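You operate a simulated robot arm through the tools that you are given. There is no shell and no other tool. Be economical: measure what you need, move in short steps, check, and stop when the job is done.

You run a simulated robot arm. Do the job below in one go: nothing can be reset, and whatever is moved stays where it is left.

Task
Stir the cream from the small blue jug into the blue bowl of soup.
Fine: stir with the silver spoon, then lay it on the small white plate; jug back on its coaster; spill nothing.

The check looks at the end state, three seconds after you hand in, the way a careful person would. Anything else that was tipped, shoved, dropped, spilled or broken makes it a failure.

Robot
A 6-joint arm with a two-finger parallel gripper, fixed in place. Base frame: the origin is at the foot of the arm, x ahead of it, y to its left, z up. Lengths are in mm, angles in rad, forces in N, time in s.
With the tool pointing down near the work surface it reaches from about 140 to 840 mm from the base axis. Its first joint turns from -2.897 to 2.897 rad. Payload 3.91 kg.
Tool frame: the origin (TCP) lies between the finger pads and is the grasp point; the fingertips stand 30 mm ahead of it; z points along the fingers, y is the line along which they close. The gripper opens to 110 mm. The fingers are 20 mm wide and 10 mm thick; the gripper's body (48 by 112 mm) begins 55 mm behind the TCP.
Orientation is told as [roll, pitch, yaw] about the base's x, y, z axes, in that order, counted from this pose: with the fingers straight down and closing along the base's y, the tool's x points along the base's -x, its y along +y and its z along -z.

Tools
- The arm moves only by the tool play_rows. Its argument "increments" is a list that holds one entry, the list of rows, each a list of 6 numbers: the shift along the tool's x, y, z in units of 150 mm (1.0 is 150 mm), then the turn, a rotation vector about the tool's x, y, z in units of 90 degrees (1.0 is 90 degrees). In form: [[[tx, ty, tz, rx, ry, rz], ...]]. A call has 1 to 10 rows; each row is the pose to reach, as a shift and turn from the pose commanded when the call began, along the tool's axes at that moment. "gripper" is the finger opening in cm, from 0 to 11, set as the call begins (left out, the last holds). A call with a number of a shift or a turn outside -1 to 1 is refused whole. Each row takes 0.2 s and may step no farther than 50 mm and 0.15 rad from the row before; otherwise, or with a gripper value out of range, the whole call is refused. A pose out of reach is approached as far as the arm can. The call stops where the force on the tool passes 90 N (or 10 N more than at its start, if that is more) or the arm is blocked; 0.2 s more then pass. The fingers move at their own pace (about 108 mm/s each) and stop on an object; they squeeze with about 23 N. The grip force told is the motor's: it shows also when the fingers shut on nothing. Time passes only in rows, and 0.2 s behind the last, so rows that repeat a pose let the fingers close. It gives the time, the measured TCP pose, the force on the tool (base axes), the opening and the grip force at its end, in the units of the frame above (readings bear some noise).
- Cameras (640 x 400 px; columns grow to the right, rows downward): "scene" is fixed at [55.2, -661.3, 1696.5]; the picture's right is [0.76, -0.65, 0.00], its down [-0.60, -0.70, -0.40] and it looks along [0.26, 0.30, -0.92] (base axes); focal length 269 px, centre (320, 200). "wrist" rides on the gripper at [-36, 0, -57] in the tool frame; the picture's right is [0.00, -1.00, 0.00], its down [0.97, 0.00, -0.24] and it looks along [0.24, 0.00, 0.97] (tool axes); focal length 218 px, centre (320, 200).
- camera(camera): a new picture of that camera. No time passes.
- raise_lower(by): slides the trunk up (or, below 0, down) by that many mm; the arm rides with it, the base frame stays. It gives what a move gives, with no picture.
- point_at(camera, pixels): there is no depth. For up to 12 entries [column, row, z] of the newest picture of that camera ("zoom" is the newest enlarged one), the place [x, y] in the base frame at which the ray of that pixel passes the height z, good to about 2 mm, but the place of the scene camera against the robot may be out by one fixed shift of up to 25 mm in any direction. No time passes.
- zoom(camera, box): a new picture of the part [left, top, right, bottom] of that camera's present view, enlarged. No time passes.
- job_done(): hands the job in; it is judged then, once.

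Work in short steps. Measure before you move; look again where a grasp or a placing could have gone wrong, and mend it. You have 80 turns and 34 pictures in all, those below and enlarged ones among them. Open the gripper and draw the arm clear of the work before you hand the job in, unless the task says otherwise; then end with one line.

The tools are called as a command line: name --argument value ..., lists and objects as JSON in quotes. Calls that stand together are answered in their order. play_rows: Moves the arm, as the interface text tells. Its arguments: {"type":"object","properties":{"increments":{"type":"array","items":{"type":"array","items":{"type":"array","items":{"type":"number"}}}},"gripper":{"type":"number"}},"required":["increments"]} The other tools are called the same way: raise_lower (by) slides the trunk up or down; camera (camera) takes a picture; point_at (camera, pixels) gives the place at which the rays of pixels pass given heights; zoom (camera, box) takes an enlarged picture of a part of a camera's view; job_done () hands the job in.

At the start:

```text
t: 0.0
eef_pos: [201.7, -294.9, 1309.7]
ee_rot: [0.001, 0.001, 0.0]
contact_force: [0.3, -0.1, -0.1]
width: 110.0
gripper_force: 0.0
trunk travel left (down, up): [-475.0, 65.0]
```

scene: 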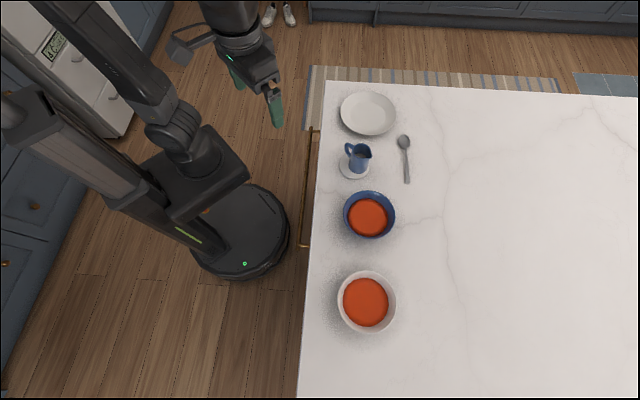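
wrist: 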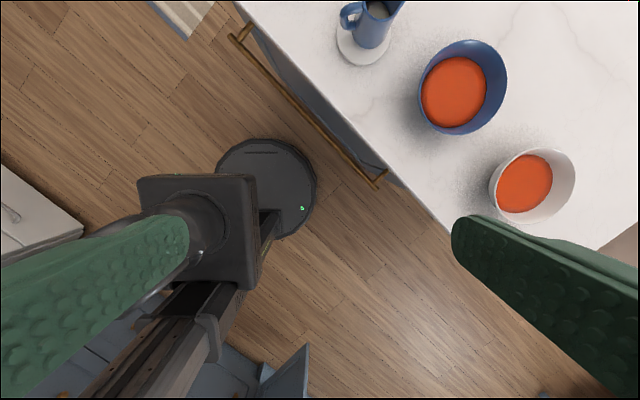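

I start by looking closely at the objects on the counter in the scene view (columns 320-420, rows 80-340).

zoom --camera "scene" --box '[310, 80, 438, 160]'

zoom --camera "scene" --box '[310, 130, 454, 220]'

point_at --camera "scene" --pixels '[[404, 143, 905], [407, 180, 905], [368, 114, 905], [355, 170, 903], [360, 158, 960], [368, 217, 930], [366, 302, 930], [321, 82, 899], [298, 398, 899]]'

point_at --camera "wrist" --pixels '[[363, 45, 903], [454, 92, 930], [525, 183, 930], [380, 8, 970], [235, 2, 899], [435, 222, 899]]'

```text
5.00 times, centred on (374, 120) of scene
```

zoom: 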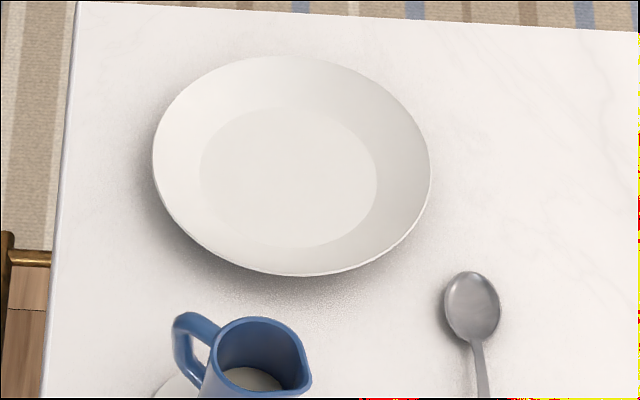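

```text
4.44 times, centred on (382, 175) of scene
```

zoom: 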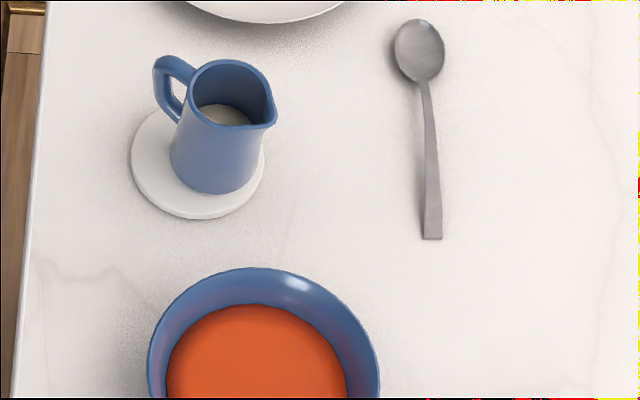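

```text
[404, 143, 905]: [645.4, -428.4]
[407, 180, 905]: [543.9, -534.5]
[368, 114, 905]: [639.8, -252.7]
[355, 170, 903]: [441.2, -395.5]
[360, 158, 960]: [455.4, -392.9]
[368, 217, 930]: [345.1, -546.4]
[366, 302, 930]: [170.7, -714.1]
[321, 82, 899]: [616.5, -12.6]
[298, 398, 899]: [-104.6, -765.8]
```

```text
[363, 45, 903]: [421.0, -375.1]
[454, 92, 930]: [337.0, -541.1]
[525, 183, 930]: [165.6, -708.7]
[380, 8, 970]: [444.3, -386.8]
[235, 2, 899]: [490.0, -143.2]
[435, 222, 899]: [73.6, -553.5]
```

The wrist camera puts the jug at about (430,-380), coaster (363,45), and the blue bowl at (337,-541); the jug's handle points towards the robot and its spout outward. I turn the tool to face outward (yaw about -0.93) and move toward the jug for a better look.

play_rows --increments '[[[-0.1, -0.04, 0.02, 0, 0, 0.06], [-0.2, -0.08, 0.04, 0, 0, 0.12], [-0.3, -0.12, 0.06, 0, 0, 0.18], [-0.4, -0.16, 0.08, 0, 0, 0.24], [-0.5, -0.2, 0.1, 0, 0, 0.3], [-0.6, -0.24, 0.12, 0, 0, 0.36], [-0.7, -0.28, 0.14, 0, 0, 0.42], [-0.8, -0.32, 0.16, 0, 0, 0.48], [-0.9, -0.36, 0.18, 0, 0, 0.54], [-1, -0.4, 0.2, 0, 0, 0.59]]]'

```text
t: 2.2
eef_pos: [353.5, -355.5, 1279.9]
ee_rot: [0.001, 0.0, -0.928]
contact_force: [0.1, -0.2, 0.9]
width: 110.1
gripper_force: 0.1
trunk travel left (down, up): [-475.0, 65.0]
```

The pose is as commanded. I move 140 mm outward along the tool's -x and 60 mm down, to see jug, spoon and bowl from above.

play_rows --increments '[[[-0.25, 0, 0.1, 0, 0, 0], [-0.5, 0, 0.2, 0, 0, 0], [-0.75, 0, 0.3, 0, 0, 0], [-0.93, 0, 0.4, 0, 0, 0]]]'

camera --camera "wrist"

```text
t: 3.2
eef_pos: [434.7, -471.2, 1218.0]
ee_rot: [0.001, 0.002, -0.929]
contact_force: [0.0, 0.2, -0.7]
width: 110.1
gripper_force: 0.2
trunk travel left (down, up): [-475.0, 65.0]
```

```text
29 pictures are left
```

wrist: 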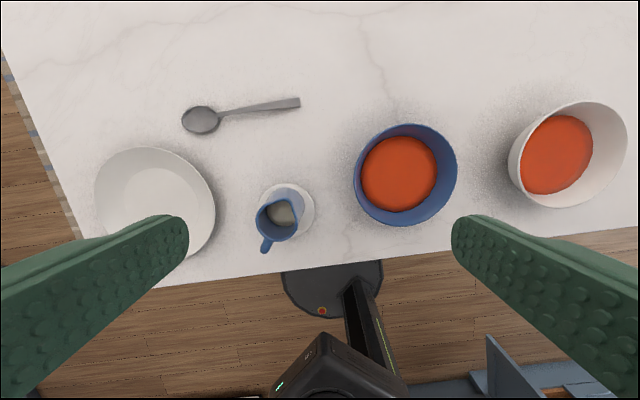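

All objects are visible: spoon at (183-300, 97-133), jug at (280,213), bowl at (405,173), plate at (155,200). I zoom for accurate points.

zoom --camera "wrist" --box '[170, 85, 330, 185]'

zoom --camera "wrist" --box '[225, 170, 353, 250]'

point_at --camera "wrist" --pixels '[[183, 121, 903], [300, 101, 903], [355, 172, 955], [457, 172, 955], [405, 124, 955], [405, 224, 955], [407, 170, 930], [157, 190, 902]]'

```text
4.00 times, centred on (250, 135) of wrist
```

zoom: 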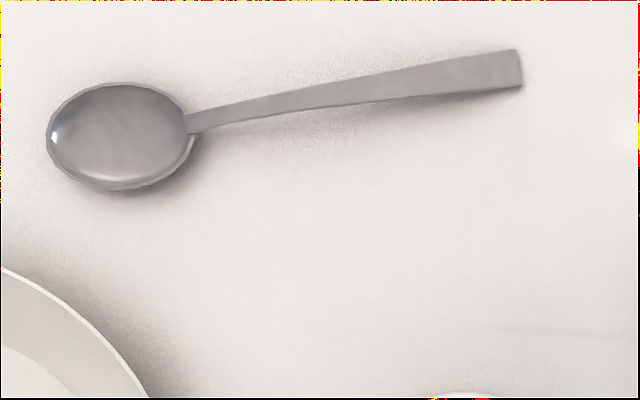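

```text
5.00 times, centred on (289, 210) of wrist
```

zoom: 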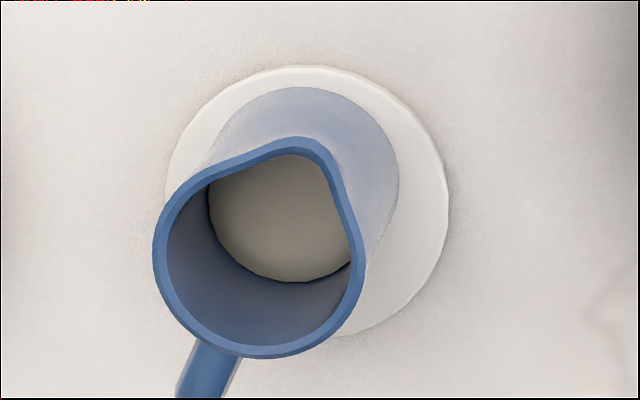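

```text
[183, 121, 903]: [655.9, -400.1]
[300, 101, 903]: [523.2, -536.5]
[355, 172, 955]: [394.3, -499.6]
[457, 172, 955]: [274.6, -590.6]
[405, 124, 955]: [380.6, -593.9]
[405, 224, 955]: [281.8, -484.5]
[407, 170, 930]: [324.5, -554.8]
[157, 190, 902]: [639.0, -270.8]
```

The bowl's rim is about z 955, centre (334,-542), diameter 150. Now I find jug rim height and handle direction from the wrist picture: rim centre zoom (259,253), coaster centre zoom (307,202), spout tip zoom (305,140), handle zoom (205,375).

point_at --camera "wrist" --pixels '[[286.4, 210.4, 905], [276.8, 220.6, 960], [276.8, 220.6, 980], [276.8, 220.6, 1000], [286, 198, 980], [265, 246, 980], [255.6, 220.6, 980], [298.2, 220.6, 980], [258, 210.4, 905], [314.6, 210.4, 905]]'

point_at --camera "scene" --pixels '[[347, 144, 980], [371.5, 158, 980]]'

```text
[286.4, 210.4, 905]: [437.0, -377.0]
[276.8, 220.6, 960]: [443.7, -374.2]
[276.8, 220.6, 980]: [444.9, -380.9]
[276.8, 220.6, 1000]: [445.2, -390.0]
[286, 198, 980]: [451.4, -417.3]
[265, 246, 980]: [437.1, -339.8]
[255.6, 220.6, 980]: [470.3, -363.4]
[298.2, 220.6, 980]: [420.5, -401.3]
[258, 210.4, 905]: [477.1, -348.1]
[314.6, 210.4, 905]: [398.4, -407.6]
```

```text
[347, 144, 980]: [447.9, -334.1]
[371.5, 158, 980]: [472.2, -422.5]
```

The jug's axis is near (440,-379), rim about z 970-980, diameter about 63, handle pointing back at yaw ≈ -78°. I'll grasp it from the handle side with the tool horizontal; first I draw back and yaw, staying high.

play_rows --increments '[[[0.25, 0.15, 0, 0, 0, 0.06], [0.5, 0.3, 0, 0, 0, 0.12], [0.75, 0.45, 0, 0, 0, 0.18], [1.0, 0.6, 0, 0, 0, 0.24], [1.0, 0.76, 0, 0, 0, 0.28]]]'

```text
t: 4.4
eef_pos: [437.7, -279.9, 1216.1]
ee_rot: [0.0, 0.0, -1.368]
contact_force: [0.3, 0.1, -1.2]
width: 109.9
gripper_force: 0.0
trunk travel left (down, up): [-475.0, 65.0]
```

At (438,-280,1216), yaw -1.37. Now I pitch the tool up to nearly horizontal (81° from down), descending a bit.

play_rows --increments '[[[0.02, 0, 0.05, 0, -0.09, 0], [0.04, 0, 0.1, 0, -0.18, 0], [0.06, 0, 0.15, 0, -0.27, 0], [0.08, 0, 0.2, 0, -0.36, 0], [0.1, 0, 0.25, 0, -0.45, 0], [0.12, 0, 0.3, 0, -0.54, 0], [0.14, 0, 0.35, 0, -0.63, 0], [0.16, 0, 0.4, 0, -0.72, 0], [0.18, 0, 0.45, 0, -0.81, 0], [0.2, 0, 0.5, 0, -0.9, 0]]]'

camera --camera "scene"

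camera --camera "wrist"

```text
t: 6.6
eef_pos: [431.6, -249.6, 1145.4]
ee_rot: [0.002, -1.415, -1.368]
contact_force: [0.2, -0.6, 0.5]
width: 109.9
gripper_force: 0.1
trunk travel left (down, up): [-475.0, 65.0]
```

```text
26 pictures are left
```

scene: 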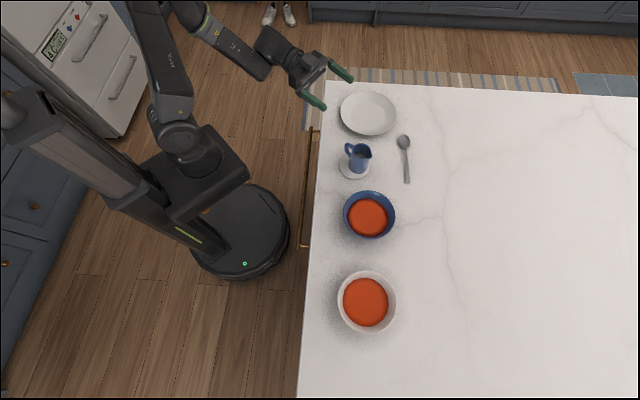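

```text
25 pictures are left
```

wrist: 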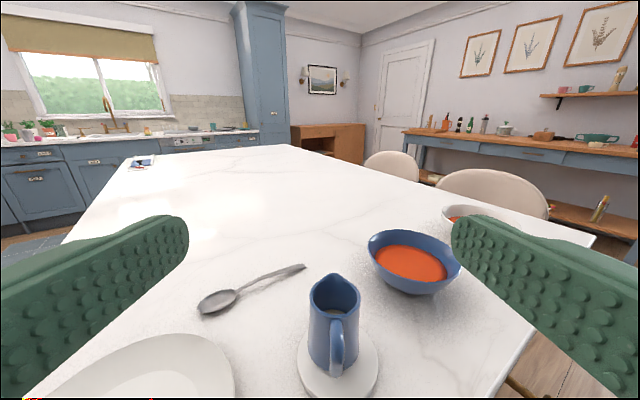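

The arm posture works, and the handle faces the gripper squarely (338,345). I measure the jug from this view for alignment.

zoom --camera "wrist" --box '[256, 260, 416, 360]'

point_at --camera "wrist" --pixels '[[338, 366, 905], [334, 292, 970], [334, 292, 980], [309, 292, 975], [360, 292, 975], [337, 345, 945]]'

```text
4.00 times, centred on (336, 310) of wrist
```

zoom: 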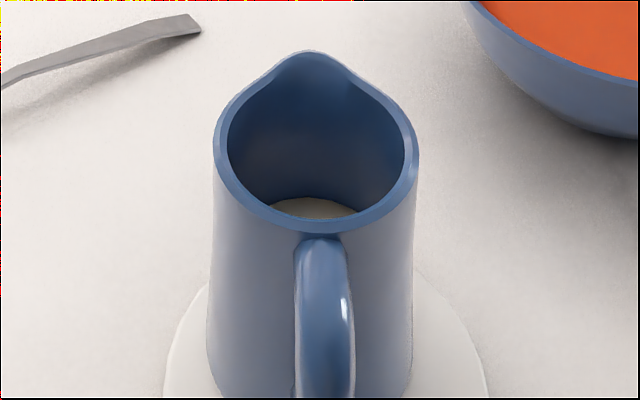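

```text
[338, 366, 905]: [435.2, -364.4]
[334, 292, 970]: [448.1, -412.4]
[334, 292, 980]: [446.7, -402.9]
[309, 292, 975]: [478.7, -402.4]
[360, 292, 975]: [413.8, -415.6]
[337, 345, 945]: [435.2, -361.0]
```

Jug axis ≈ lateral 18 mm to the tool's -y and 128 mm ahead. I descend vertically by 140 mm and correct the side offset, staying behind the handle.

play_rows --increments '[[[0.23, -0.03, 0.036, 0, 0, 0], [0.46, -0.06, 0.073, 0, 0, 0], [0.69, -0.09, 0.109, 0, 0, 0], [0.922, -0.12, 0.146, 0, 0, 0]]]'

camera --camera "wrist"

```text
t: 7.6
eef_pos: [419.8, -256.9, 1013.6]
ee_rot: [-0.025, -1.412, -1.342]
contact_force: [-0.6, -0.2, 0.3]
width: 109.9
gripper_force: 0.1
out of reach, approached as far as the arm can: row 4
trunk travel left (down, up): [-475.0, 65.0]
```

```text
23 pictures are left
```

wrist: 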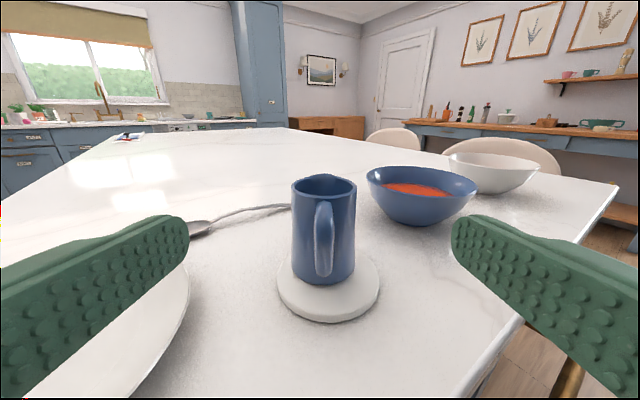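

The arm can't go lower in this posture at this trunk height (stopped at z 1013.6). I raise the arm 80 mm and then lower the trunk instead.

play_rows --increments '[[[-0.26, 0, -0.04, 0, 0, 0], [-0.527, 0, -0.083, 0, 0, 0]]]'

raise_lower --by -100

```text
t: 8.2
eef_pos: [420.7, -254.3, 1094.3]
ee_rot: [0.003, -1.413, -1.368]
contact_force: [0.6, 0.4, 0.6]
width: 109.9
gripper_force: 0.1
trunk travel left (down, up): [-475.0, 65.0]
```

```text
t: 9.5
eef_pos: [420.4, -254.4, 994.5]
ee_rot: [0.0, -1.416, -1.366]
contact_force: [-0.1, 0.1, 0.1]
width: 110.0
gripper_force: 0.0
trunk travel left (down, up): [-375.0, 165.0]
```

Now at z 994.5; I lower the trunk another 46 mm to reach the jug's mid-height, and look.

raise_lower --by -46

camera --camera "wrist"

```text
t: 10.4
eef_pos: [420.5, -254.4, 949.1]
ee_rot: [-0.001, -1.415, -1.365]
contact_force: [0.9, -0.4, -0.5]
width: 110.0
gripper_force: 0.0
trunk travel left (down, up): [-329.0, 211.0]
```

```text
22 pictures are left
```

wrist: 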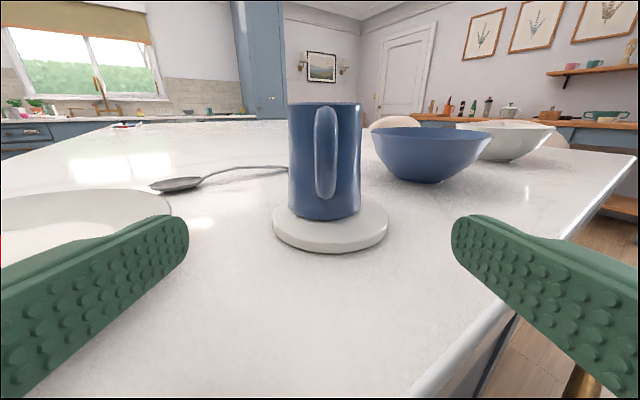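

Jug is centred at column 325 (≈4.5 mm to -y); its axis is about 134 mm ahead of the TCP, rim about z 996. I advance 85 mm level with the side correction, then check.

play_rows --increments '[[[-0.022, -0.01, 0.14, 0, 0, 0], [-0.044, -0.02, 0.28, 0, 0, 0], [-0.066, -0.03, 0.42, 0, 0, 0], [-0.089, -0.03, 0.56, 0, 0, 0]]]'

camera --camera "wrist"

```text
t: 11.4
eef_pos: [433.1, -331.9, 948.7]
ee_rot: [-0.035, -1.41, -1.323]
contact_force: [-17.4, 49.7, -2.0]
width: 110.0
gripper_force: 0.0
trunk travel left (down, up): [-329.0, 211.0]
```

```text
21 pictures are left
```

wrist: 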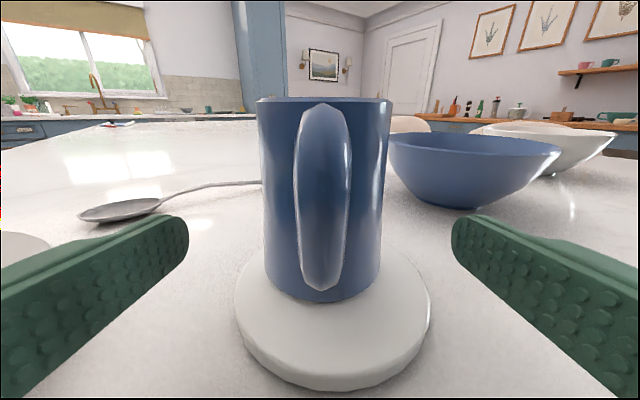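

A reading of ~53 N opposite to motion: the wrist/arm behind the gripper is pressing on something, probably the counter edge. The jug hasn't moved. I back off immediately and look.

play_rows --increments '[[[0.022, 0, -0.14, 0, 0, 0], [0.044, 0, -0.28, 0, 0, 0], [0.066, 0.02, -0.42, 0, 0, 0]]]'

camera --camera "scene"

```text
t: 12.2
eef_pos: [423.7, -274.1, 947.5]
ee_rot: [0.006, -1.414, -1.374]
contact_force: [0.1, 0.5, -0.2]
width: 109.9
gripper_force: 0.0
trunk travel left (down, up): [-329.0, 211.0]
```

```text
20 pictures are left
```

scene: 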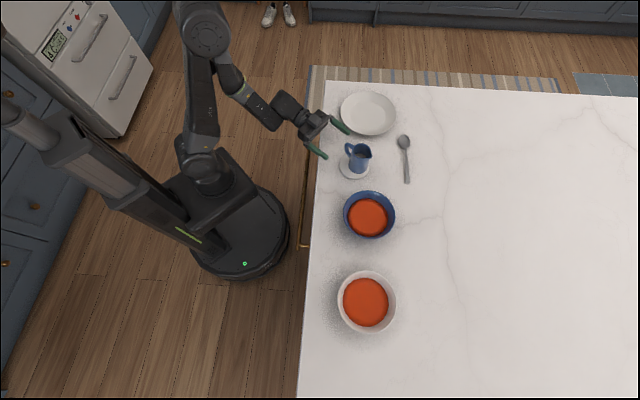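

Nothing was disturbed; the bulky wrist hit the counter edge. I tilt the tool to ~33° below horizontal, which lifts the wrist, and set z to 957 and the side offset.

play_rows --increments '[[[-0.02, -0.008, -0.003, 0, 0.09, 0], [-0.04, -0.016, -0.006, 0, 0.18, 0], [-0.063, -0.024, -0.01, 0, 0.267, 0]]]'

camera --camera "wrist"

```text
t: 13.0
eef_pos: [419.1, -276.5, 956.3]
ee_rot: [0.0, -0.991, -1.367]
contact_force: [0.4, 0.3, 0.4]
width: 110.0
gripper_force: 0.1
trunk travel left (down, up): [-329.0, 211.0]
```

```text
19 pictures are left
```

wrist: 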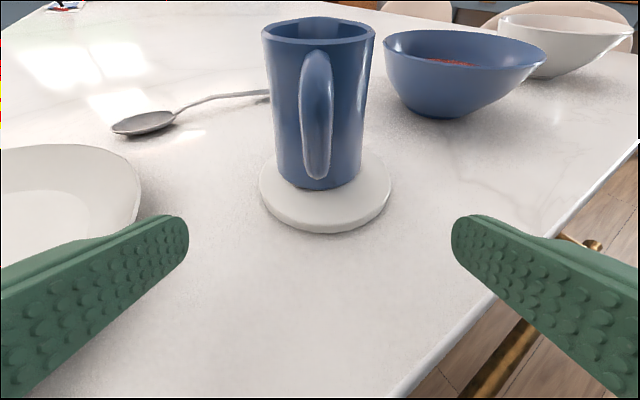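

The jug is now centred (column 320). I advance 60 mm level and check the force.

play_rows --increments '[[[-0.073, 0, 0.112, 0, 0, 0], [-0.146, 0, 0.223, 0, 0, 0], [-0.219, 0, 0.335, 0, 0, 0]]]'

```text
t: 13.8
eef_pos: [430.0, -336.8, 957.6]
ee_rot: [-0.002, -0.992, -1.368]
contact_force: [1.1, 0.0, -0.2]
width: 110.0
gripper_force: 0.1
trunk travel left (down, up): [-329.0, 211.0]
```

No contact. I advance the remaining 36 mm and look before closing.

play_rows --increments '[[[-0.066, 0, 0.102, 0, 0, 0], [-0.133, 0, 0.204, 0, 0, 0]]]'

camera --camera "wrist"

```text
t: 14.4
eef_pos: [438.1, -370.8, 957.8]
ee_rot: [-0.001, -0.995, -1.365]
contact_force: [0.4, 0.2, -0.1]
width: 109.8
gripper_force: 0.0
trunk travel left (down, up): [-329.0, 211.0]
```

```text
18 pictures are left
```

wrist: 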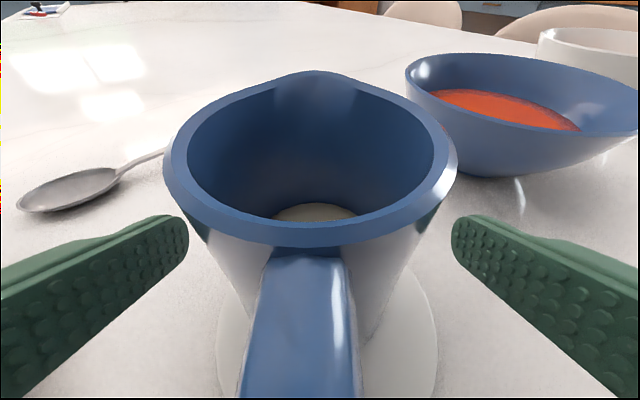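

The jug sits between the fingers, about 3 mm to the left (+y) of their middle, rim ≈ z 989, axis 12 mm ahead of the TCP. I shift 3 mm and then close.

play_rows --increments '[[[0, 0.02, 0, 0, 0, 0]]]'

play_rows --increments '[[[0, 0, 0, 0, 0, 0], [0, 0, 0, 0, 0, 0], [0, 0, 0, 0, 0, 0]]]' --gripper 5

```text
t: 14.8
eef_pos: [440.0, -369.7, 958.2]
ee_rot: [-0.001, -0.995, -1.367]
contact_force: [-0.4, -0.4, 0.0]
width: 109.8
gripper_force: 0.1
trunk travel left (down, up): [-329.0, 211.0]
```

```text
t: 15.6
eef_pos: [442.0, -370.0, 959.1]
ee_rot: [0.001, -0.996, -1.367]
contact_force: [-0.3, -2.3, 0.7]
width: 63.0
gripper_force: 23.0
trunk travel left (down, up): [-329.0, 211.0]
```

Gripped: opening 63 mm, 23 N. I lift straight up 100 mm slowly, and remember the rest pose (441,-370,958.5).

play_rows --increments '[[[-0.11, 0, -0.073, 0, 0, 0], [-0.22, 0, -0.146, 0, 0, 0], [-0.33, 0, -0.219, 0, 0, 0], [-0.44, 0, -0.292, 0, 0, 0], [-0.558, 0, -0.365, 0, 0, 0]]]'

camera --camera "scene"

```text
t: 16.8
eef_pos: [441.4, -370.0, 1059.0]
ee_rot: [-0.003, -0.994, -1.367]
contact_force: [0.0, 0.8, -1.8]
width: 57.9
gripper_force: 22.8
trunk travel left (down, up): [-329.0, 211.0]
```

```text
17 pictures are left
```

scene: 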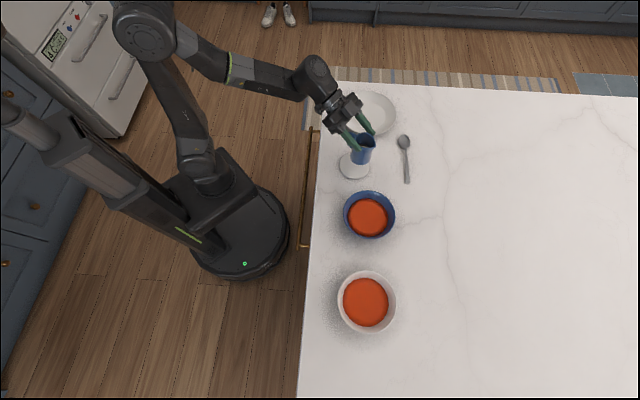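

The jug lifted, but the opening went from 63 to 57.9, so it may have shifted in the grip. I check with the wrist camera.

camera --camera "wrist"

```text
16 pictures are left
```

wrist: 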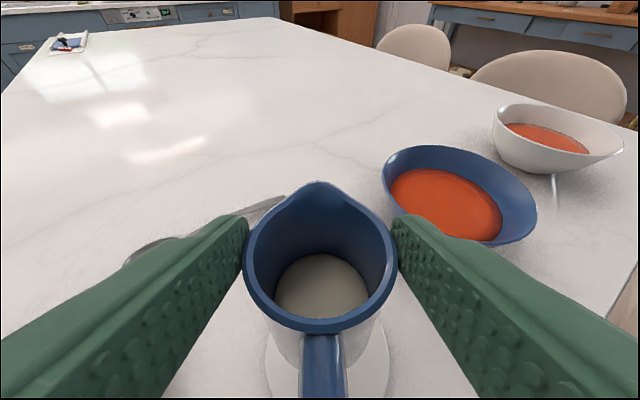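

The jug slid down in the grip by about 50 mm and now hangs by its rim near the fingertips. I lower it gently back to the coaster (bottom should be about 40 mm above it), in small rows.

play_rows --increments '[[[0.011, 0, 0.007, 0, 0, 0], [0.028, 0, 0.018, 0, 0, 0], [0.05, 0, 0.033, 0, 0, 0], [0.073, 0, 0.048, 0, 0, 0], [0.095, 0, 0.062, 0, 0, 0], [0.117, 0, 0.077, 0, 0, 0], [0.14, 0, 0.091, 0, 0, 0], [0.156, 0, 0.102, 0, 0, 0], [0.167, 0, 0.109, 0, 0, 0], [0.167, 0, 0.109, 0, 0, 0]]]'

camera --camera "wrist"

```text
t: 19.0
eef_pos: [441.6, -369.5, 1027.2]
ee_rot: [0.0, -0.994, -1.366]
contact_force: [0.6, 0.3, -2.4]
width: 57.8
gripper_force: 23.0
trunk travel left (down, up): [-329.0, 211.0]
```

```text
15 pictures are left
```

wrist: 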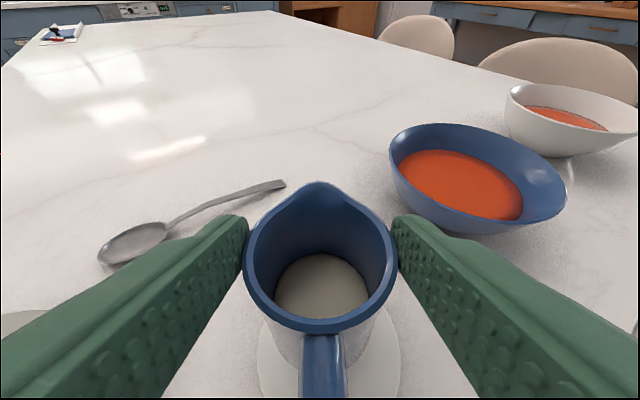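

The jug hangs steadily at the rim now (57.8 mm, ~2.4 N). I test whether it follows the tool: raise 25 mm and tilt 32° in the pouring direction slowly – well below where the low cream level would pour.

play_rows --increments '[[[-0.03, 0, -0.02, 0, 0, 0], [-0.07, 0, -0.045, 0, 0, 0], [-0.11, 0, -0.07, 0, 0.04, 0], [-0.14, 0, -0.09, 0, 0.09, 0], [-0.14, 0, -0.09, 0, 0.14, 0], [-0.14, 0, -0.09, 0, 0.19, 0], [-0.14, 0, -0.09, 0, 0.24, 0], [-0.14, 0, -0.09, 0, 0.29, 0], [-0.14, 0, -0.09, 0, 0.34, 0], [-0.14, 0, -0.09, 0, 0.36, 0]]]'

camera --camera "wrist"

```text
t: 21.2
eef_pos: [441.2, -369.9, 1053.8]
ee_rot: [-0.001, -0.428, -1.365]
contact_force: [0.1, 0.1, -2.1]
width: 58.3
gripper_force: 23.0
trunk travel left (down, up): [-329.0, 211.0]
```

```text
14 pictures are left
```

wrist: 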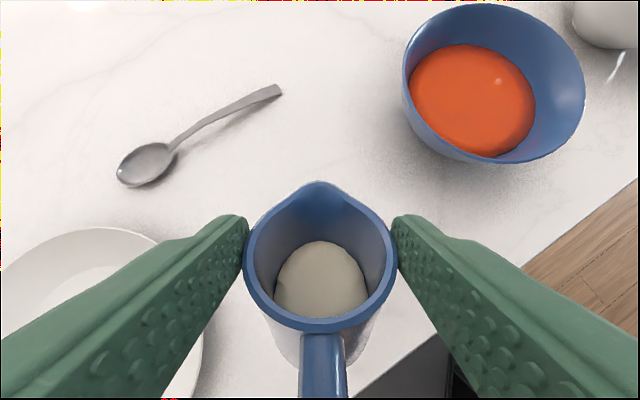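

The jug follows the tool firmly (rim unchanged at (320,260), cream surface tilted within). I raise 46 mm and carry it over the blue bowl, turning the spout along yaw ≈ -130° so the pour posture stays in reach.

play_rows --increments '[[[-0.063, 0, -0.14, 0, 0, 0], [-0.127, 0, -0.279, 0, 0, 0], [-0.202, -0.075, -0.244, 0.024, 0, 0.053], [-0.297, -0.17, -0.21, 0.055, 0, 0.121], [-0.391, -0.265, -0.165, 0.086, 0, 0.189], [-0.486, -0.36, -0.12, 0.118, 0, 0.256], [-0.58, -0.455, -0.075, 0.149, 0, 0.324], [-0.675, -0.55, -0.031, 0.18, 0, 0.392], [-0.78, -0.65, 0.017, 0.211, 0, 0.46], [-0.884, -0.751, 0.066, 0.24, 0, 0.527]]]'

camera --camera "wrist"

```text
t: 23.4
eef_pos: [357.5, -515.3, 1100.2]
ee_rot: [0.002, -0.427, -2.278]
contact_force: [0.2, 0.1, -2.7]
width: 57.9
gripper_force: 23.3
trunk travel left (down, up): [-329.0, 211.0]
```

```text
13 pictures are left
```

wrist: 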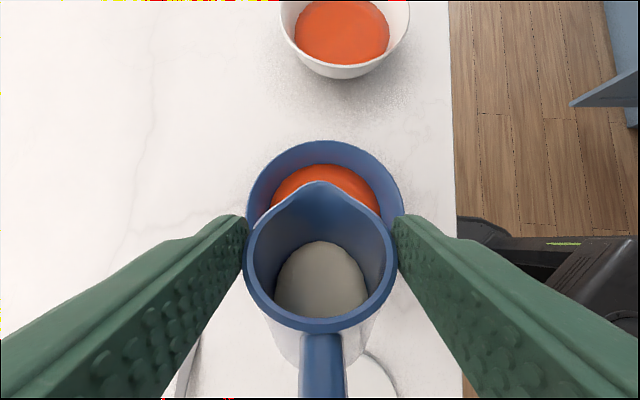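

The spout is over the soup (320,185) in the bowl. I tilt to 60° with the spout tip lowered to about z 1015, over the bowl's centre.

play_rows --increments '[[[-0.004, 0, 0.035, 0, 0.051, 0], [-0.009, 0, 0.07, 0, 0.102, 0], [-0.014, 0, 0.104, 0, 0.153, 0], [-0.018, 0, 0.14, 0, 0.204, 0], [-0.023, 0, 0.175, 0, 0.255, 0], [-0.027, 0, 0.208, 0, 0.306, 0]]]'

camera --camera "wrist"

```text
t: 24.8
eef_pos: [346.6, -527.3, 1073.1]
ee_rot: [0.001, 0.055, -2.277]
contact_force: [-0.6, 0.0, -2.8]
width: 57.8
gripper_force: 22.8
trunk travel left (down, up): [-329.0, 211.0]
```

```text
12 pictures are left
```

wrist: 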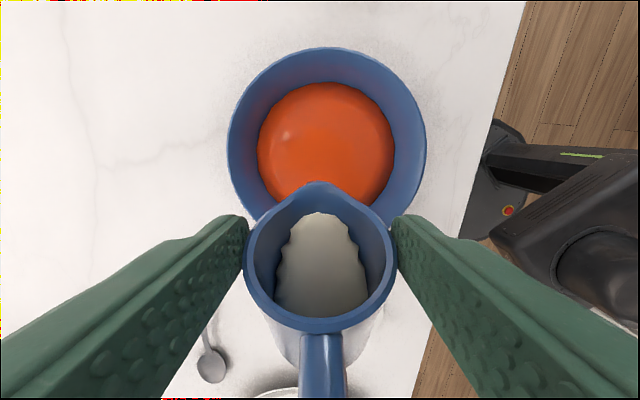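

Cream is near the lip, which is over the soup. I continue tilting slowly to about 110°, keeping the lip over the bowl's centre.

play_rows --increments '[[[-0.035, 0, 0.011, 0, 0.056, 0], [-0.07, 0, 0.023, 0, 0.111, 0], [-0.104, 0, 0.034, 0, 0.167, 0], [-0.139, 0, 0.046, 0, 0.222, 0], [-0.173, 0, 0.057, 0, 0.278, 0], [-0.204, 0, 0.077, 0, 0.334, 0], [-0.235, 0, 0.096, 0, 0.389, 0], [-0.266, 0, 0.116, 0, 0.445, 0], [-0.298, 0, 0.135, 0, 0.5, 0], [-0.329, 0, 0.155, 0, 0.556, 0]]]'

camera --camera "wrist"

```text
t: 27.0
eef_pos: [330.1, -525.5, 1014.0]
ee_rot: [0.023, 0.919, -2.277]
contact_force: [0.4, -0.6, -1.7]
width: 58.1
gripper_force: 23.1
out of reach, approached as far as the arm can: row 7, 8, 9, 10
trunk travel left (down, up): [-329.0, 211.0]
```

```text
11 pictures are left
```

wrist: 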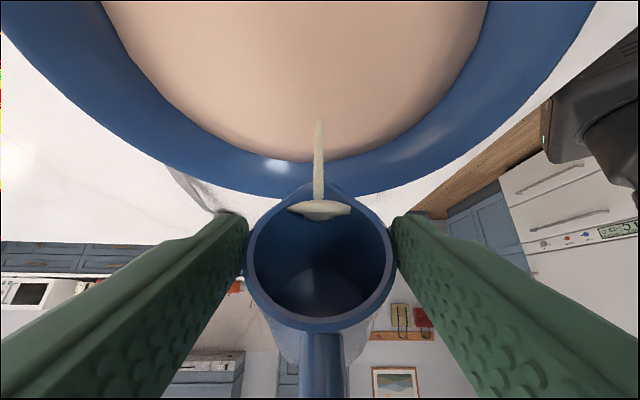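

Cream is streaming from the spout into the soup (stream at (320,120-200)), though the arm hit its limit a little short, with the lip still inside the bowl. I hold here to let it run out.

play_rows --increments '[[[0, 0, 0, 0, 0, 0], [0, 0, 0, 0, 0, 0], [0, 0, 0, 0, 0, 0], [0, 0, 0, 0, 0, 0], [0, 0, 0, 0, 0, 0], [0, 0, 0, 0, 0, 0], [0, 0, 0, 0, 0, 0]]]'

camera --camera "wrist"

```text
t: 28.6
eef_pos: [329.8, -527.4, 1014.1]
ee_rot: [0.021, 0.918, -2.276]
contact_force: [-0.8, -1.0, -2.2]
width: 58.4
gripper_force: 22.7
trunk travel left (down, up): [-329.0, 211.0]
```

```text
10 pictures are left
```

wrist: 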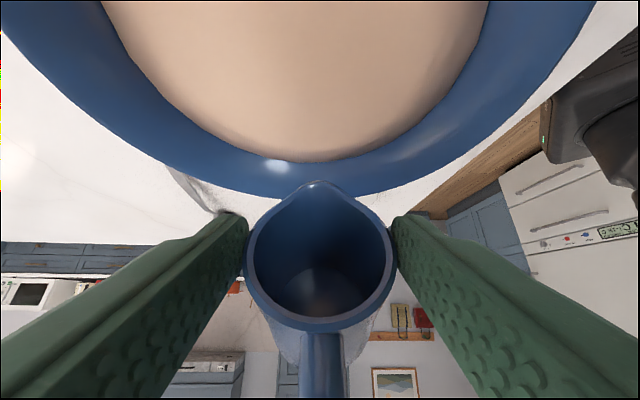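

The jug is empty, and the bowl is pale with cream. I raise the trunk 40 mm for clearance, then tilt the jug upright.

raise_lower --by 40

play_rows --increments '[[[0.062, 0.009, -0.025, 0, -0.0856, 0], [0.124, 0.018, -0.05, 0, -0.171, 0], [0.186, 0.027, -0.074, 0, -0.257, 0], [0.248, 0.036, -0.098, 0, -0.342, 0], [0.31, 0.044, -0.123, 0, -0.428, 0], [0.372, 0.053, -0.147, 0, -0.513, 0], [0.434, 0.062, -0.172, 0, -0.599, 0], [0.496, 0.071, -0.196, 0, -0.684, 0], [0.558, 0.08, -0.22, 0, -0.77, 0], [0.618, 0.088, -0.245, 0, -0.856, 0]]]'

```text
t: 29.4
eef_pos: [330.0, -526.7, 1054.1]
ee_rot: [0.021, 0.917, -2.275]
contact_force: [0.2, -0.1, -1.9]
width: 58.4
gripper_force: 23.1
trunk travel left (down, up): [-369.0, 171.0]
```

```text
t: 31.6
eef_pos: [357.1, -512.8, 1151.0]
ee_rot: [0.015, -0.427, -2.3]
contact_force: [0.3, -0.5, -1.4]
width: 57.9
gripper_force: 22.8
trunk travel left (down, up): [-369.0, 171.0]
```

Jug near-upright at (357,-513,1151). I carry it back above the coaster, turning yaw back to -1.37.

play_rows --increments '[[[0.05, -0.012, -0.023, -0.0123, 0, -0.027], [0.148, -0.037, -0.068, -0.037, 0, -0.081], [0.26, -0.064, -0.118, -0.0647, 0, -0.142], [0.37, -0.092, -0.169, -0.0924, 0, -0.2027], [0.49, -0.121, -0.223, -0.122, 0, -0.268], [0.6, -0.149, -0.274, -0.15, 0, -0.328], [0.71, -0.176, -0.324, -0.177, 0, -0.388], [0.82, -0.203, -0.374, -0.2045, 0, -0.4485], [0.92, -0.228, -0.42, -0.2295, 0, -0.5035], [0.988, -0.245, -0.451, -0.2465, 0, -0.5405]]]'

```text
t: 33.8
eef_pos: [437.2, -366.7, 1149.4]
ee_rot: [0.01, -0.44, -1.363]
contact_force: [0.3, 0.2, -2.1]
width: 58.0
gripper_force: 22.4
trunk travel left (down, up): [-369.0, 171.0]
```

Above the coaster. I bring the jug upright (pitch -0.995) and lower to z ≈ 1055.

play_rows --increments '[[[0.033, 0, 0.071, 0, -0.044, 0], [0.067, 0, 0.142, 0, -0.088, 0], [0.1, 0, 0.213, 0, -0.132, 0], [0.133, 0, 0.284, 0, -0.177, 0], [0.167, 0, 0.354, 0, -0.221, 0], [0.2, 0, 0.425, 0, -0.265, 0], [0.233, 0, 0.5, 0, -0.309, 0], [0.267, 0, 0.567, 0, -0.353, 0]]]'

zoom --camera "scene" --box '[300, 90, 428, 170]'

camera --camera "wrist"

```text
t: 35.6
eef_pos: [437.8, -365.8, 1056.3]
ee_rot: [0.015, -0.992, -1.372]
contact_force: [0.0, 0.3, -2.0]
width: 57.7
gripper_force: 23.0
trunk travel left (down, up): [-369.0, 171.0]
```

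```text
5.00 times, centred on (364, 130) of scene
```

zoom: 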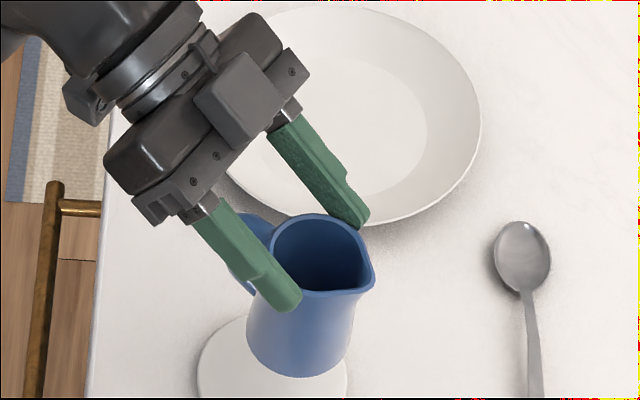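

```text
8 pictures are left
```

wrist: 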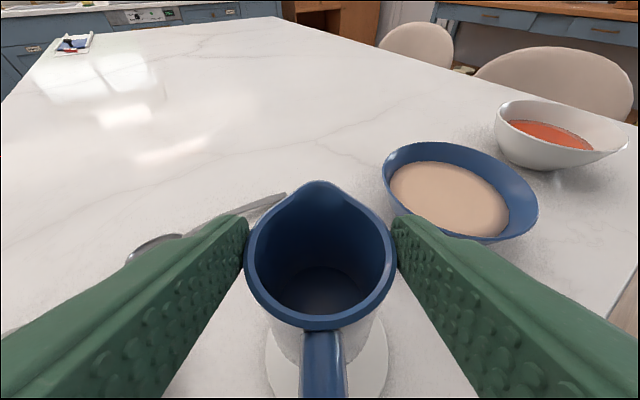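

The jug is upright and above the coaster, empty. I lower 32 mm, then in small steps until the force shows contact.

play_rows --increments '[[[0.045, 0, 0.029, 0, 0, 0], [0.089, 0, 0.058, 0, 0, 0], [0.134, 0, 0.088, 0, 0, 0], [0.179, 0, 0.117, 0, 0, 0]]]'

play_rows --increments '[[[0.011, 0, 0.007, 0, 0, 0], [0.022, 0, 0.015, 0, 0, 0], [0.033, 0, 0.022, 0, 0, 0]]]'

play_rows --increments '[[[0.011, 0, 0.007, 0, 0, 0], [0.022, 0, 0.015, 0, 0, 0]]]'

```text
t: 36.6
eef_pos: [438.0, -367.3, 1025.8]
ee_rot: [0.017, -0.994, -1.372]
contact_force: [0.0, 0.2, -1.5]
width: 57.8
gripper_force: 22.8
trunk travel left (down, up): [-369.0, 171.0]
```

```text
t: 37.4
eef_pos: [437.3, -366.3, 1018.9]
ee_rot: [0.016, -0.992, -1.372]
contact_force: [-0.4, 0.5, -2.4]
width: 58.0
gripper_force: 23.3
trunk travel left (down, up): [-369.0, 171.0]
```

```text
t: 38.0
eef_pos: [437.2, -365.8, 1014.1]
ee_rot: [0.016, -0.991, -1.372]
contact_force: [0.4, -0.1, -1.9]
width: 58.0
gripper_force: 23.3
trunk travel left (down, up): [-369.0, 171.0]
```

No contact yet at z 1014 (force still about -2 N). I continue in 3-4 mm steps.

play_rows --increments '[[[0.011, 0, 0.007, 0, 0, 0], [0.022, 0, 0.015, 0, 0, 0]]]'

play_rows --increments '[[[0.011, 0, 0.007, 0, 0, 0], [0.022, 0, 0.015, 0, 0, 0]]]'

zoom --camera "scene" --box '[310, 110, 406, 170]'

```text
t: 38.6
eef_pos: [438.0, -366.7, 1010.0]
ee_rot: [0.016, -0.993, -1.371]
contact_force: [-0.7, -0.3, -1.8]
width: 58.2
gripper_force: 23.0
trunk travel left (down, up): [-369.0, 171.0]
```

```text
t: 39.2
eef_pos: [437.5, -366.5, 1007.9]
ee_rot: [0.02, -0.994, -1.375]
contact_force: [-0.3, 0.0, 5.8]
width: 57.8
gripper_force: 22.7
trunk travel left (down, up): [-369.0, 171.0]
```

```text
6.67 times, centred on (358, 140) of scene
```

zoom: 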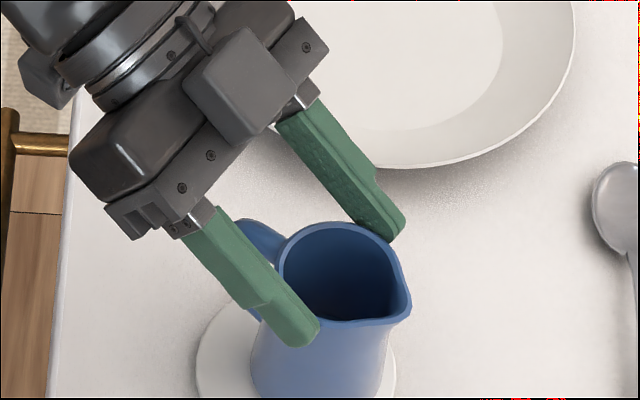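

Contact at z 1008 (+5.8 N): the jug stands on the coaster. I open the fingers.

play_rows --increments '[[[0, 0, 0, 0, 0, 0], [0, 0, 0, 0, 0, 0], [0, 0, 0, 0, 0, 0]]]' --gripper 10

play_rows --increments '[[[-0.08, 0, -0.1, 0, 0, 0], [-0.25, 0, -0.25, 0, 0, 0], [-0.45, 0, -0.4, 0, 0, 0], [-0.65, 0, -0.55, 0, 0, 0], [-0.85, 0, -0.7, 0, 0, 0]]]'

camera --camera "wrist"

```text
t: 40.0
eef_pos: [437.7, -366.9, 1005.5]
ee_rot: [0.015, -0.989, -1.375]
contact_force: [-0.3, -0.7, -0.9]
width: 100.0
gripper_force: 0.0
trunk travel left (down, up): [-369.0, 171.0]
```

```text
t: 41.2
eef_pos: [433.0, -352.7, 1168.9]
ee_rot: [0.017, -0.993, -1.372]
contact_force: [0.1, -0.4, 0.5]
width: 100.1
gripper_force: 0.1
trunk travel left (down, up): [-369.0, 171.0]
```

```text
6 pictures are left
```

wrist: 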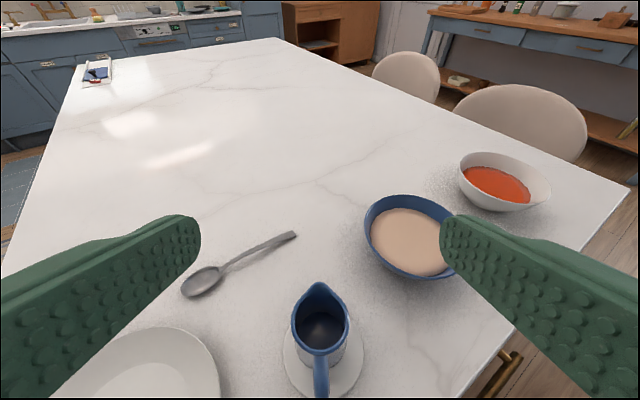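

The jug stands squarely on its coaster, empty. Next the spoon: grip point near its handle end ≈ (548,-511), handle direction (0.70,0.72). I bring the tool vertical while moving toward it, high up.

play_rows --increments '[[[-0.047, 0.038, 0.072, 0, 0.09, 0], [-0.094, 0.076, 0.144, 0, 0.18, 0], [-0.14, 0.115, 0.216, 0, 0.27, 0], [-0.187, 0.153, 0.288, 0, 0.36, 0], [-0.234, 0.191, 0.36, 0, 0.45, 0], [-0.281, 0.23, 0.431, 0, 0.54, 0], [-0.328, 0.268, 0.503, 0, 0.632, 0]]]' --gripper 6

```text
t: 42.8
eef_pos: [490.7, -428.8, 1168.0]
ee_rot: [0.01, 0.003, -1.358]
contact_force: [-1.4, 0.7, 0.1]
width: 59.9
gripper_force: 0.1
trunk travel left (down, up): [-369.0, 171.0]
```

Vertical at (491,-429,1168). I yaw to -2.34 (fingers closing across the handle), move over the grip point, and lower to z 1060 for a look.

play_rows --increments '[[[-0.088, 0.038, 0.1, 0, 0, 0.0895], [-0.176, 0.075, 0.2, 0, 0, 0.179], [-0.264, 0.113, 0.3, 0, 0, 0.2685], [-0.352, 0.15, 0.4, 0, 0, 0.358], [-0.44, 0.188, 0.5, 0, 0, 0.4475], [-0.528, 0.225, 0.6, 0, 0, 0.537], [-0.616, 0.263, 0.72, 0, 0, 0.6265]]]'

camera --camera "wrist"

```text
t: 44.4
eef_pos: [550.7, -511.9, 1063.4]
ee_rot: [0.004, 0.007, -2.343]
contact_force: [0.3, 1.0, 1.0]
width: 59.9
gripper_force: 0.0
trunk travel left (down, up): [-369.0, 171.0]
```

```text
5 pictures are left
```

wrist: 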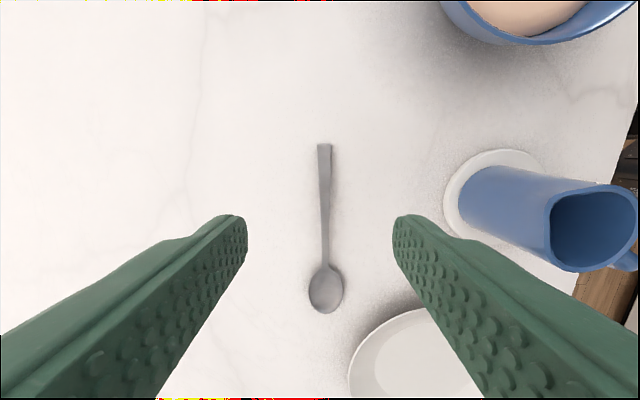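

The spoon lies along the picture's vertical at column 324 (end row 144, tip row 313). I compute its place, and the plate's visible edge.

point_at --camera "wrist" --pixels '[[324, 144, 908], [324.5, 170, 908], [325, 200, 908], [326, 313, 905], [320, 232, 1033], [348, 380, 915], [399, 308, 915], [380, 325, 915], [357, 350, 915]]'

```text
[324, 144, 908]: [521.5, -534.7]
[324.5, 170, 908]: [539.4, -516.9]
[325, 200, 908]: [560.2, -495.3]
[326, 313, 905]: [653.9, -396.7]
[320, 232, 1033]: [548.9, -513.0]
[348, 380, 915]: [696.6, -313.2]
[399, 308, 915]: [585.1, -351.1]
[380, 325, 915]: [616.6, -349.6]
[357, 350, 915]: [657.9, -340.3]
```

The spoon grip point is (543.7,-511.6), so shift -4.4 mm in y and 3 mm forward, then descend to TCP z ≈ 940 (fingertips at ~910).

play_rows --increments '[[[-0.02, -0.029, 0.16, 0, 0, 0], [-0.02, -0.029, 0.33, 0, 0, 0], [-0.02, -0.029, 0.5, 0, 0, 0], [-0.02, -0.029, 0.67, 0, 0, 0], [-0.02, -0.029, 0.82, 0, 0, 0]]]' --gripper 4

play_rows --increments '[[[0, 0, 0.02, 0, 0, 0], [0, 0, 0.04, 0, 0, 0]]]'

play_rows --increments '[[[0, 0, 0.01, 0, 0, 0], [0, 0, 0.02, 0, 0, 0]]]'

```text
t: 45.6
eef_pos: [546.5, -510.1, 941.9]
ee_rot: [0.004, 0.007, -2.345]
contact_force: [-0.2, 0.0, 0.1]
width: 40.3
gripper_force: 0.1
trunk travel left (down, up): [-369.0, 171.0]
```

```text
t: 46.2
eef_pos: [546.0, -509.5, 933.9]
ee_rot: [0.004, 0.007, -2.344]
contact_force: [0.2, 0.3, 0.3]
width: 40.1
gripper_force: 0.0
trunk travel left (down, up): [-369.0, 171.0]
```

```text
t: 46.8
eef_pos: [544.9, -507.8, 930.1]
ee_rot: [0.003, 0.007, -2.344]
contact_force: [0.3, 0.0, 0.3]
width: 40.0
gripper_force: 0.2
trunk travel left (down, up): [-369.0, 171.0]
```

TCP at z 930, fingertips just above the counter, no contact. I close on the handle.

play_rows --increments '[[[0, 0, 0, 0, 0, 0], [0, 0, 0, 0, 0, 0], [0, 0, 0, 0, 0, 0]]]' --gripper 0

```text
t: 47.6
eef_pos: [544.5, -509.3, 930.9]
ee_rot: [0.003, 0.007, -2.345]
contact_force: [-0.6, 0.2, -0.4]
width: 11.4
gripper_force: 23.2
trunk travel left (down, up): [-369.0, 171.0]
```

Gripped at 11.4 mm. I lift gently by 100 mm.

play_rows --increments '[[[0, 0, -0.03, 0, 0, 0], [0, 0, -0.09, 0, 0, 0], [0, 0, -0.17, 0, 0, 0], [0, 0, -0.27, 0, 0, 0], [0, 0, -0.37, 0, 0, 0], [0, 0, -0.47, 0, 0, 0], [0, 0, -0.57, 0, 0, 0], [0, 0, -0.64, 0, 0, 0], [0, 0, -0.667, 0, 0, 0]]]'

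camera --camera "wrist"

```text
t: 49.6
eef_pos: [546.1, -508.5, 1029.1]
ee_rot: [0.006, 0.006, -2.344]
contact_force: [0.2, 0.7, -0.4]
width: 11.6
gripper_force: 23.1
trunk travel left (down, up): [-369.0, 171.0]
```

```text
4 pictures are left
```

wrist: 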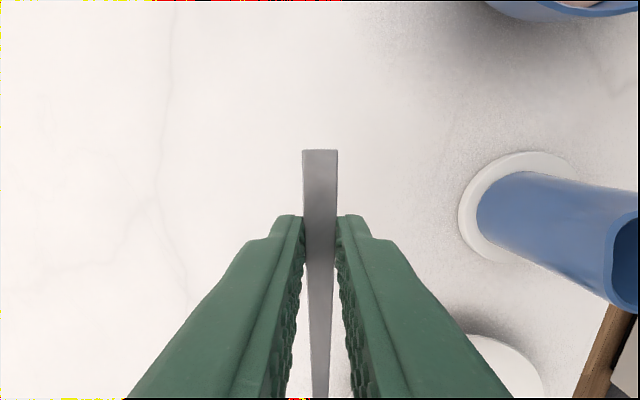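

The spoon is held straight. I raise it 111 mm and pitch the tool 50° so the head points down.

play_rows --increments '[[[0, 0, -0.2, 0, 0, 0], [0, 0, -0.47, 0, 0, 0], [0, 0, -0.74, 0, 0, 0], [0, 0, -0.74, 0, -0.079, 0], [0, 0, -0.74, 0, -0.159, 0], [0, 0, -0.74, 0, -0.238, 0], [0, 0, -0.74, 0, -0.318, 0], [0, 0, -0.74, 0, -0.397, 0], [0, 0, -0.74, 0, -0.477, 0], [0, 0, -0.74, 0, -0.556, 0]]]'

```text
t: 51.8
eef_pos: [543.5, -510.4, 1142.2]
ee_rot: [0.006, -0.867, -2.35]
contact_force: [-0.2, -0.8, -0.3]
width: 12.0
gripper_force: 22.9
out of reach, approached as far as the arm can: row 3, 4, 5, 6
trunk travel left (down, up): [-369.0, 171.0]
```

The tool is pitched at -0.87. I carry the spoon over the bowl in two moves (tip stays above z 985, clear of the rim and jug).

play_rows --increments '[[[-0.06, -0.05, 0.08, 0, 0, 0], [-0.17, -0.14, 0.22, 0, 0, 0], [-0.28, -0.235, 0.365, 0, 0, 0], [-0.39, -0.33, 0.51, 0, 0, 0], [-0.502, -0.42, 0.653, 0, 0, 0]]]'

play_rows --increments '[[[-0.11, -0.09, 0.145, 0, 0, 0], [-0.22, -0.185, 0.29, 0, 0, 0], [-0.33, -0.28, 0.435, 0, 0, 0], [-0.44, -0.37, 0.58, 0, 0, 0], [-0.502, -0.42, 0.653, 0, 0, 0]]]'

zoom --camera "scene" --box '[300, 130, 460, 230]'

```text
t: 53.0
eef_pos: [411.3, -553.4, 1136.7]
ee_rot: [0.007, -0.865, -2.348]
contact_force: [-0.1, -0.2, -0.5]
width: 11.4
gripper_force: 23.2
trunk travel left (down, up): [-369.0, 171.0]
```

```text
t: 54.2
eef_pos: [283.1, -598.4, 1128.7]
ee_rot: [0.008, -0.866, -2.348]
contact_force: [-0.1, 0.3, -0.3]
width: 11.6
gripper_force: 23.1
trunk travel left (down, up): [-369.0, 171.0]
```

```text
4.00 times, centred on (380, 180) of scene
```

zoom: 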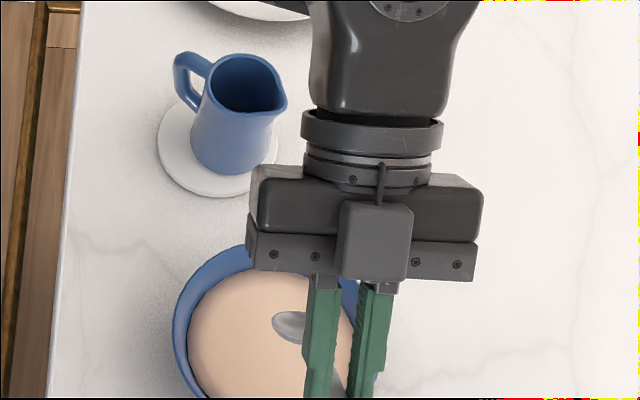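

The spoon head (zoom (290,325)) is over the soup, tip computed at ≈ (332,-538), right at the bowl's centre. I descend vertically 72 mm so the head dips into the soup.

play_rows --increments '[[[0.07, 0, 0.06, 0, 0, 0], [0.15, 0, 0.128, 0, 0, 0], [0.23, 0, 0.196, 0, 0, 0], [0.3, 0, 0.255, 0, 0, 0], [0.366, 0, 0.311, 0, 0, 0]]]'

zoom --camera "scene" --box '[320, 170, 416, 230]'

```text
t: 55.4
eef_pos: [281.2, -599.7, 1055.9]
ee_rot: [0.006, -0.865, -2.349]
contact_force: [0.0, -0.4, 1.2]
width: 11.3
gripper_force: 23.0
trunk travel left (down, up): [-369.0, 171.0]
```

```text
6.67 times, centred on (368, 200) of scene
```

zoom: 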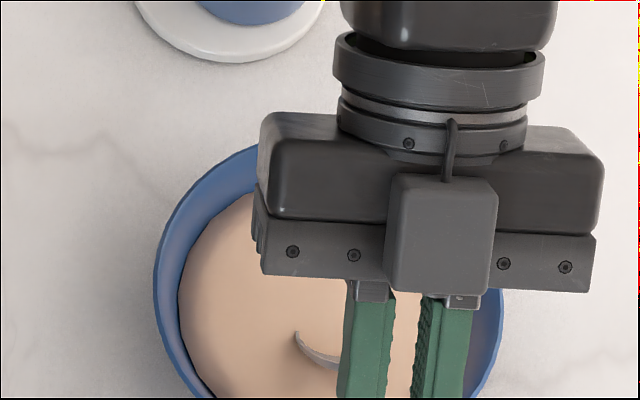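

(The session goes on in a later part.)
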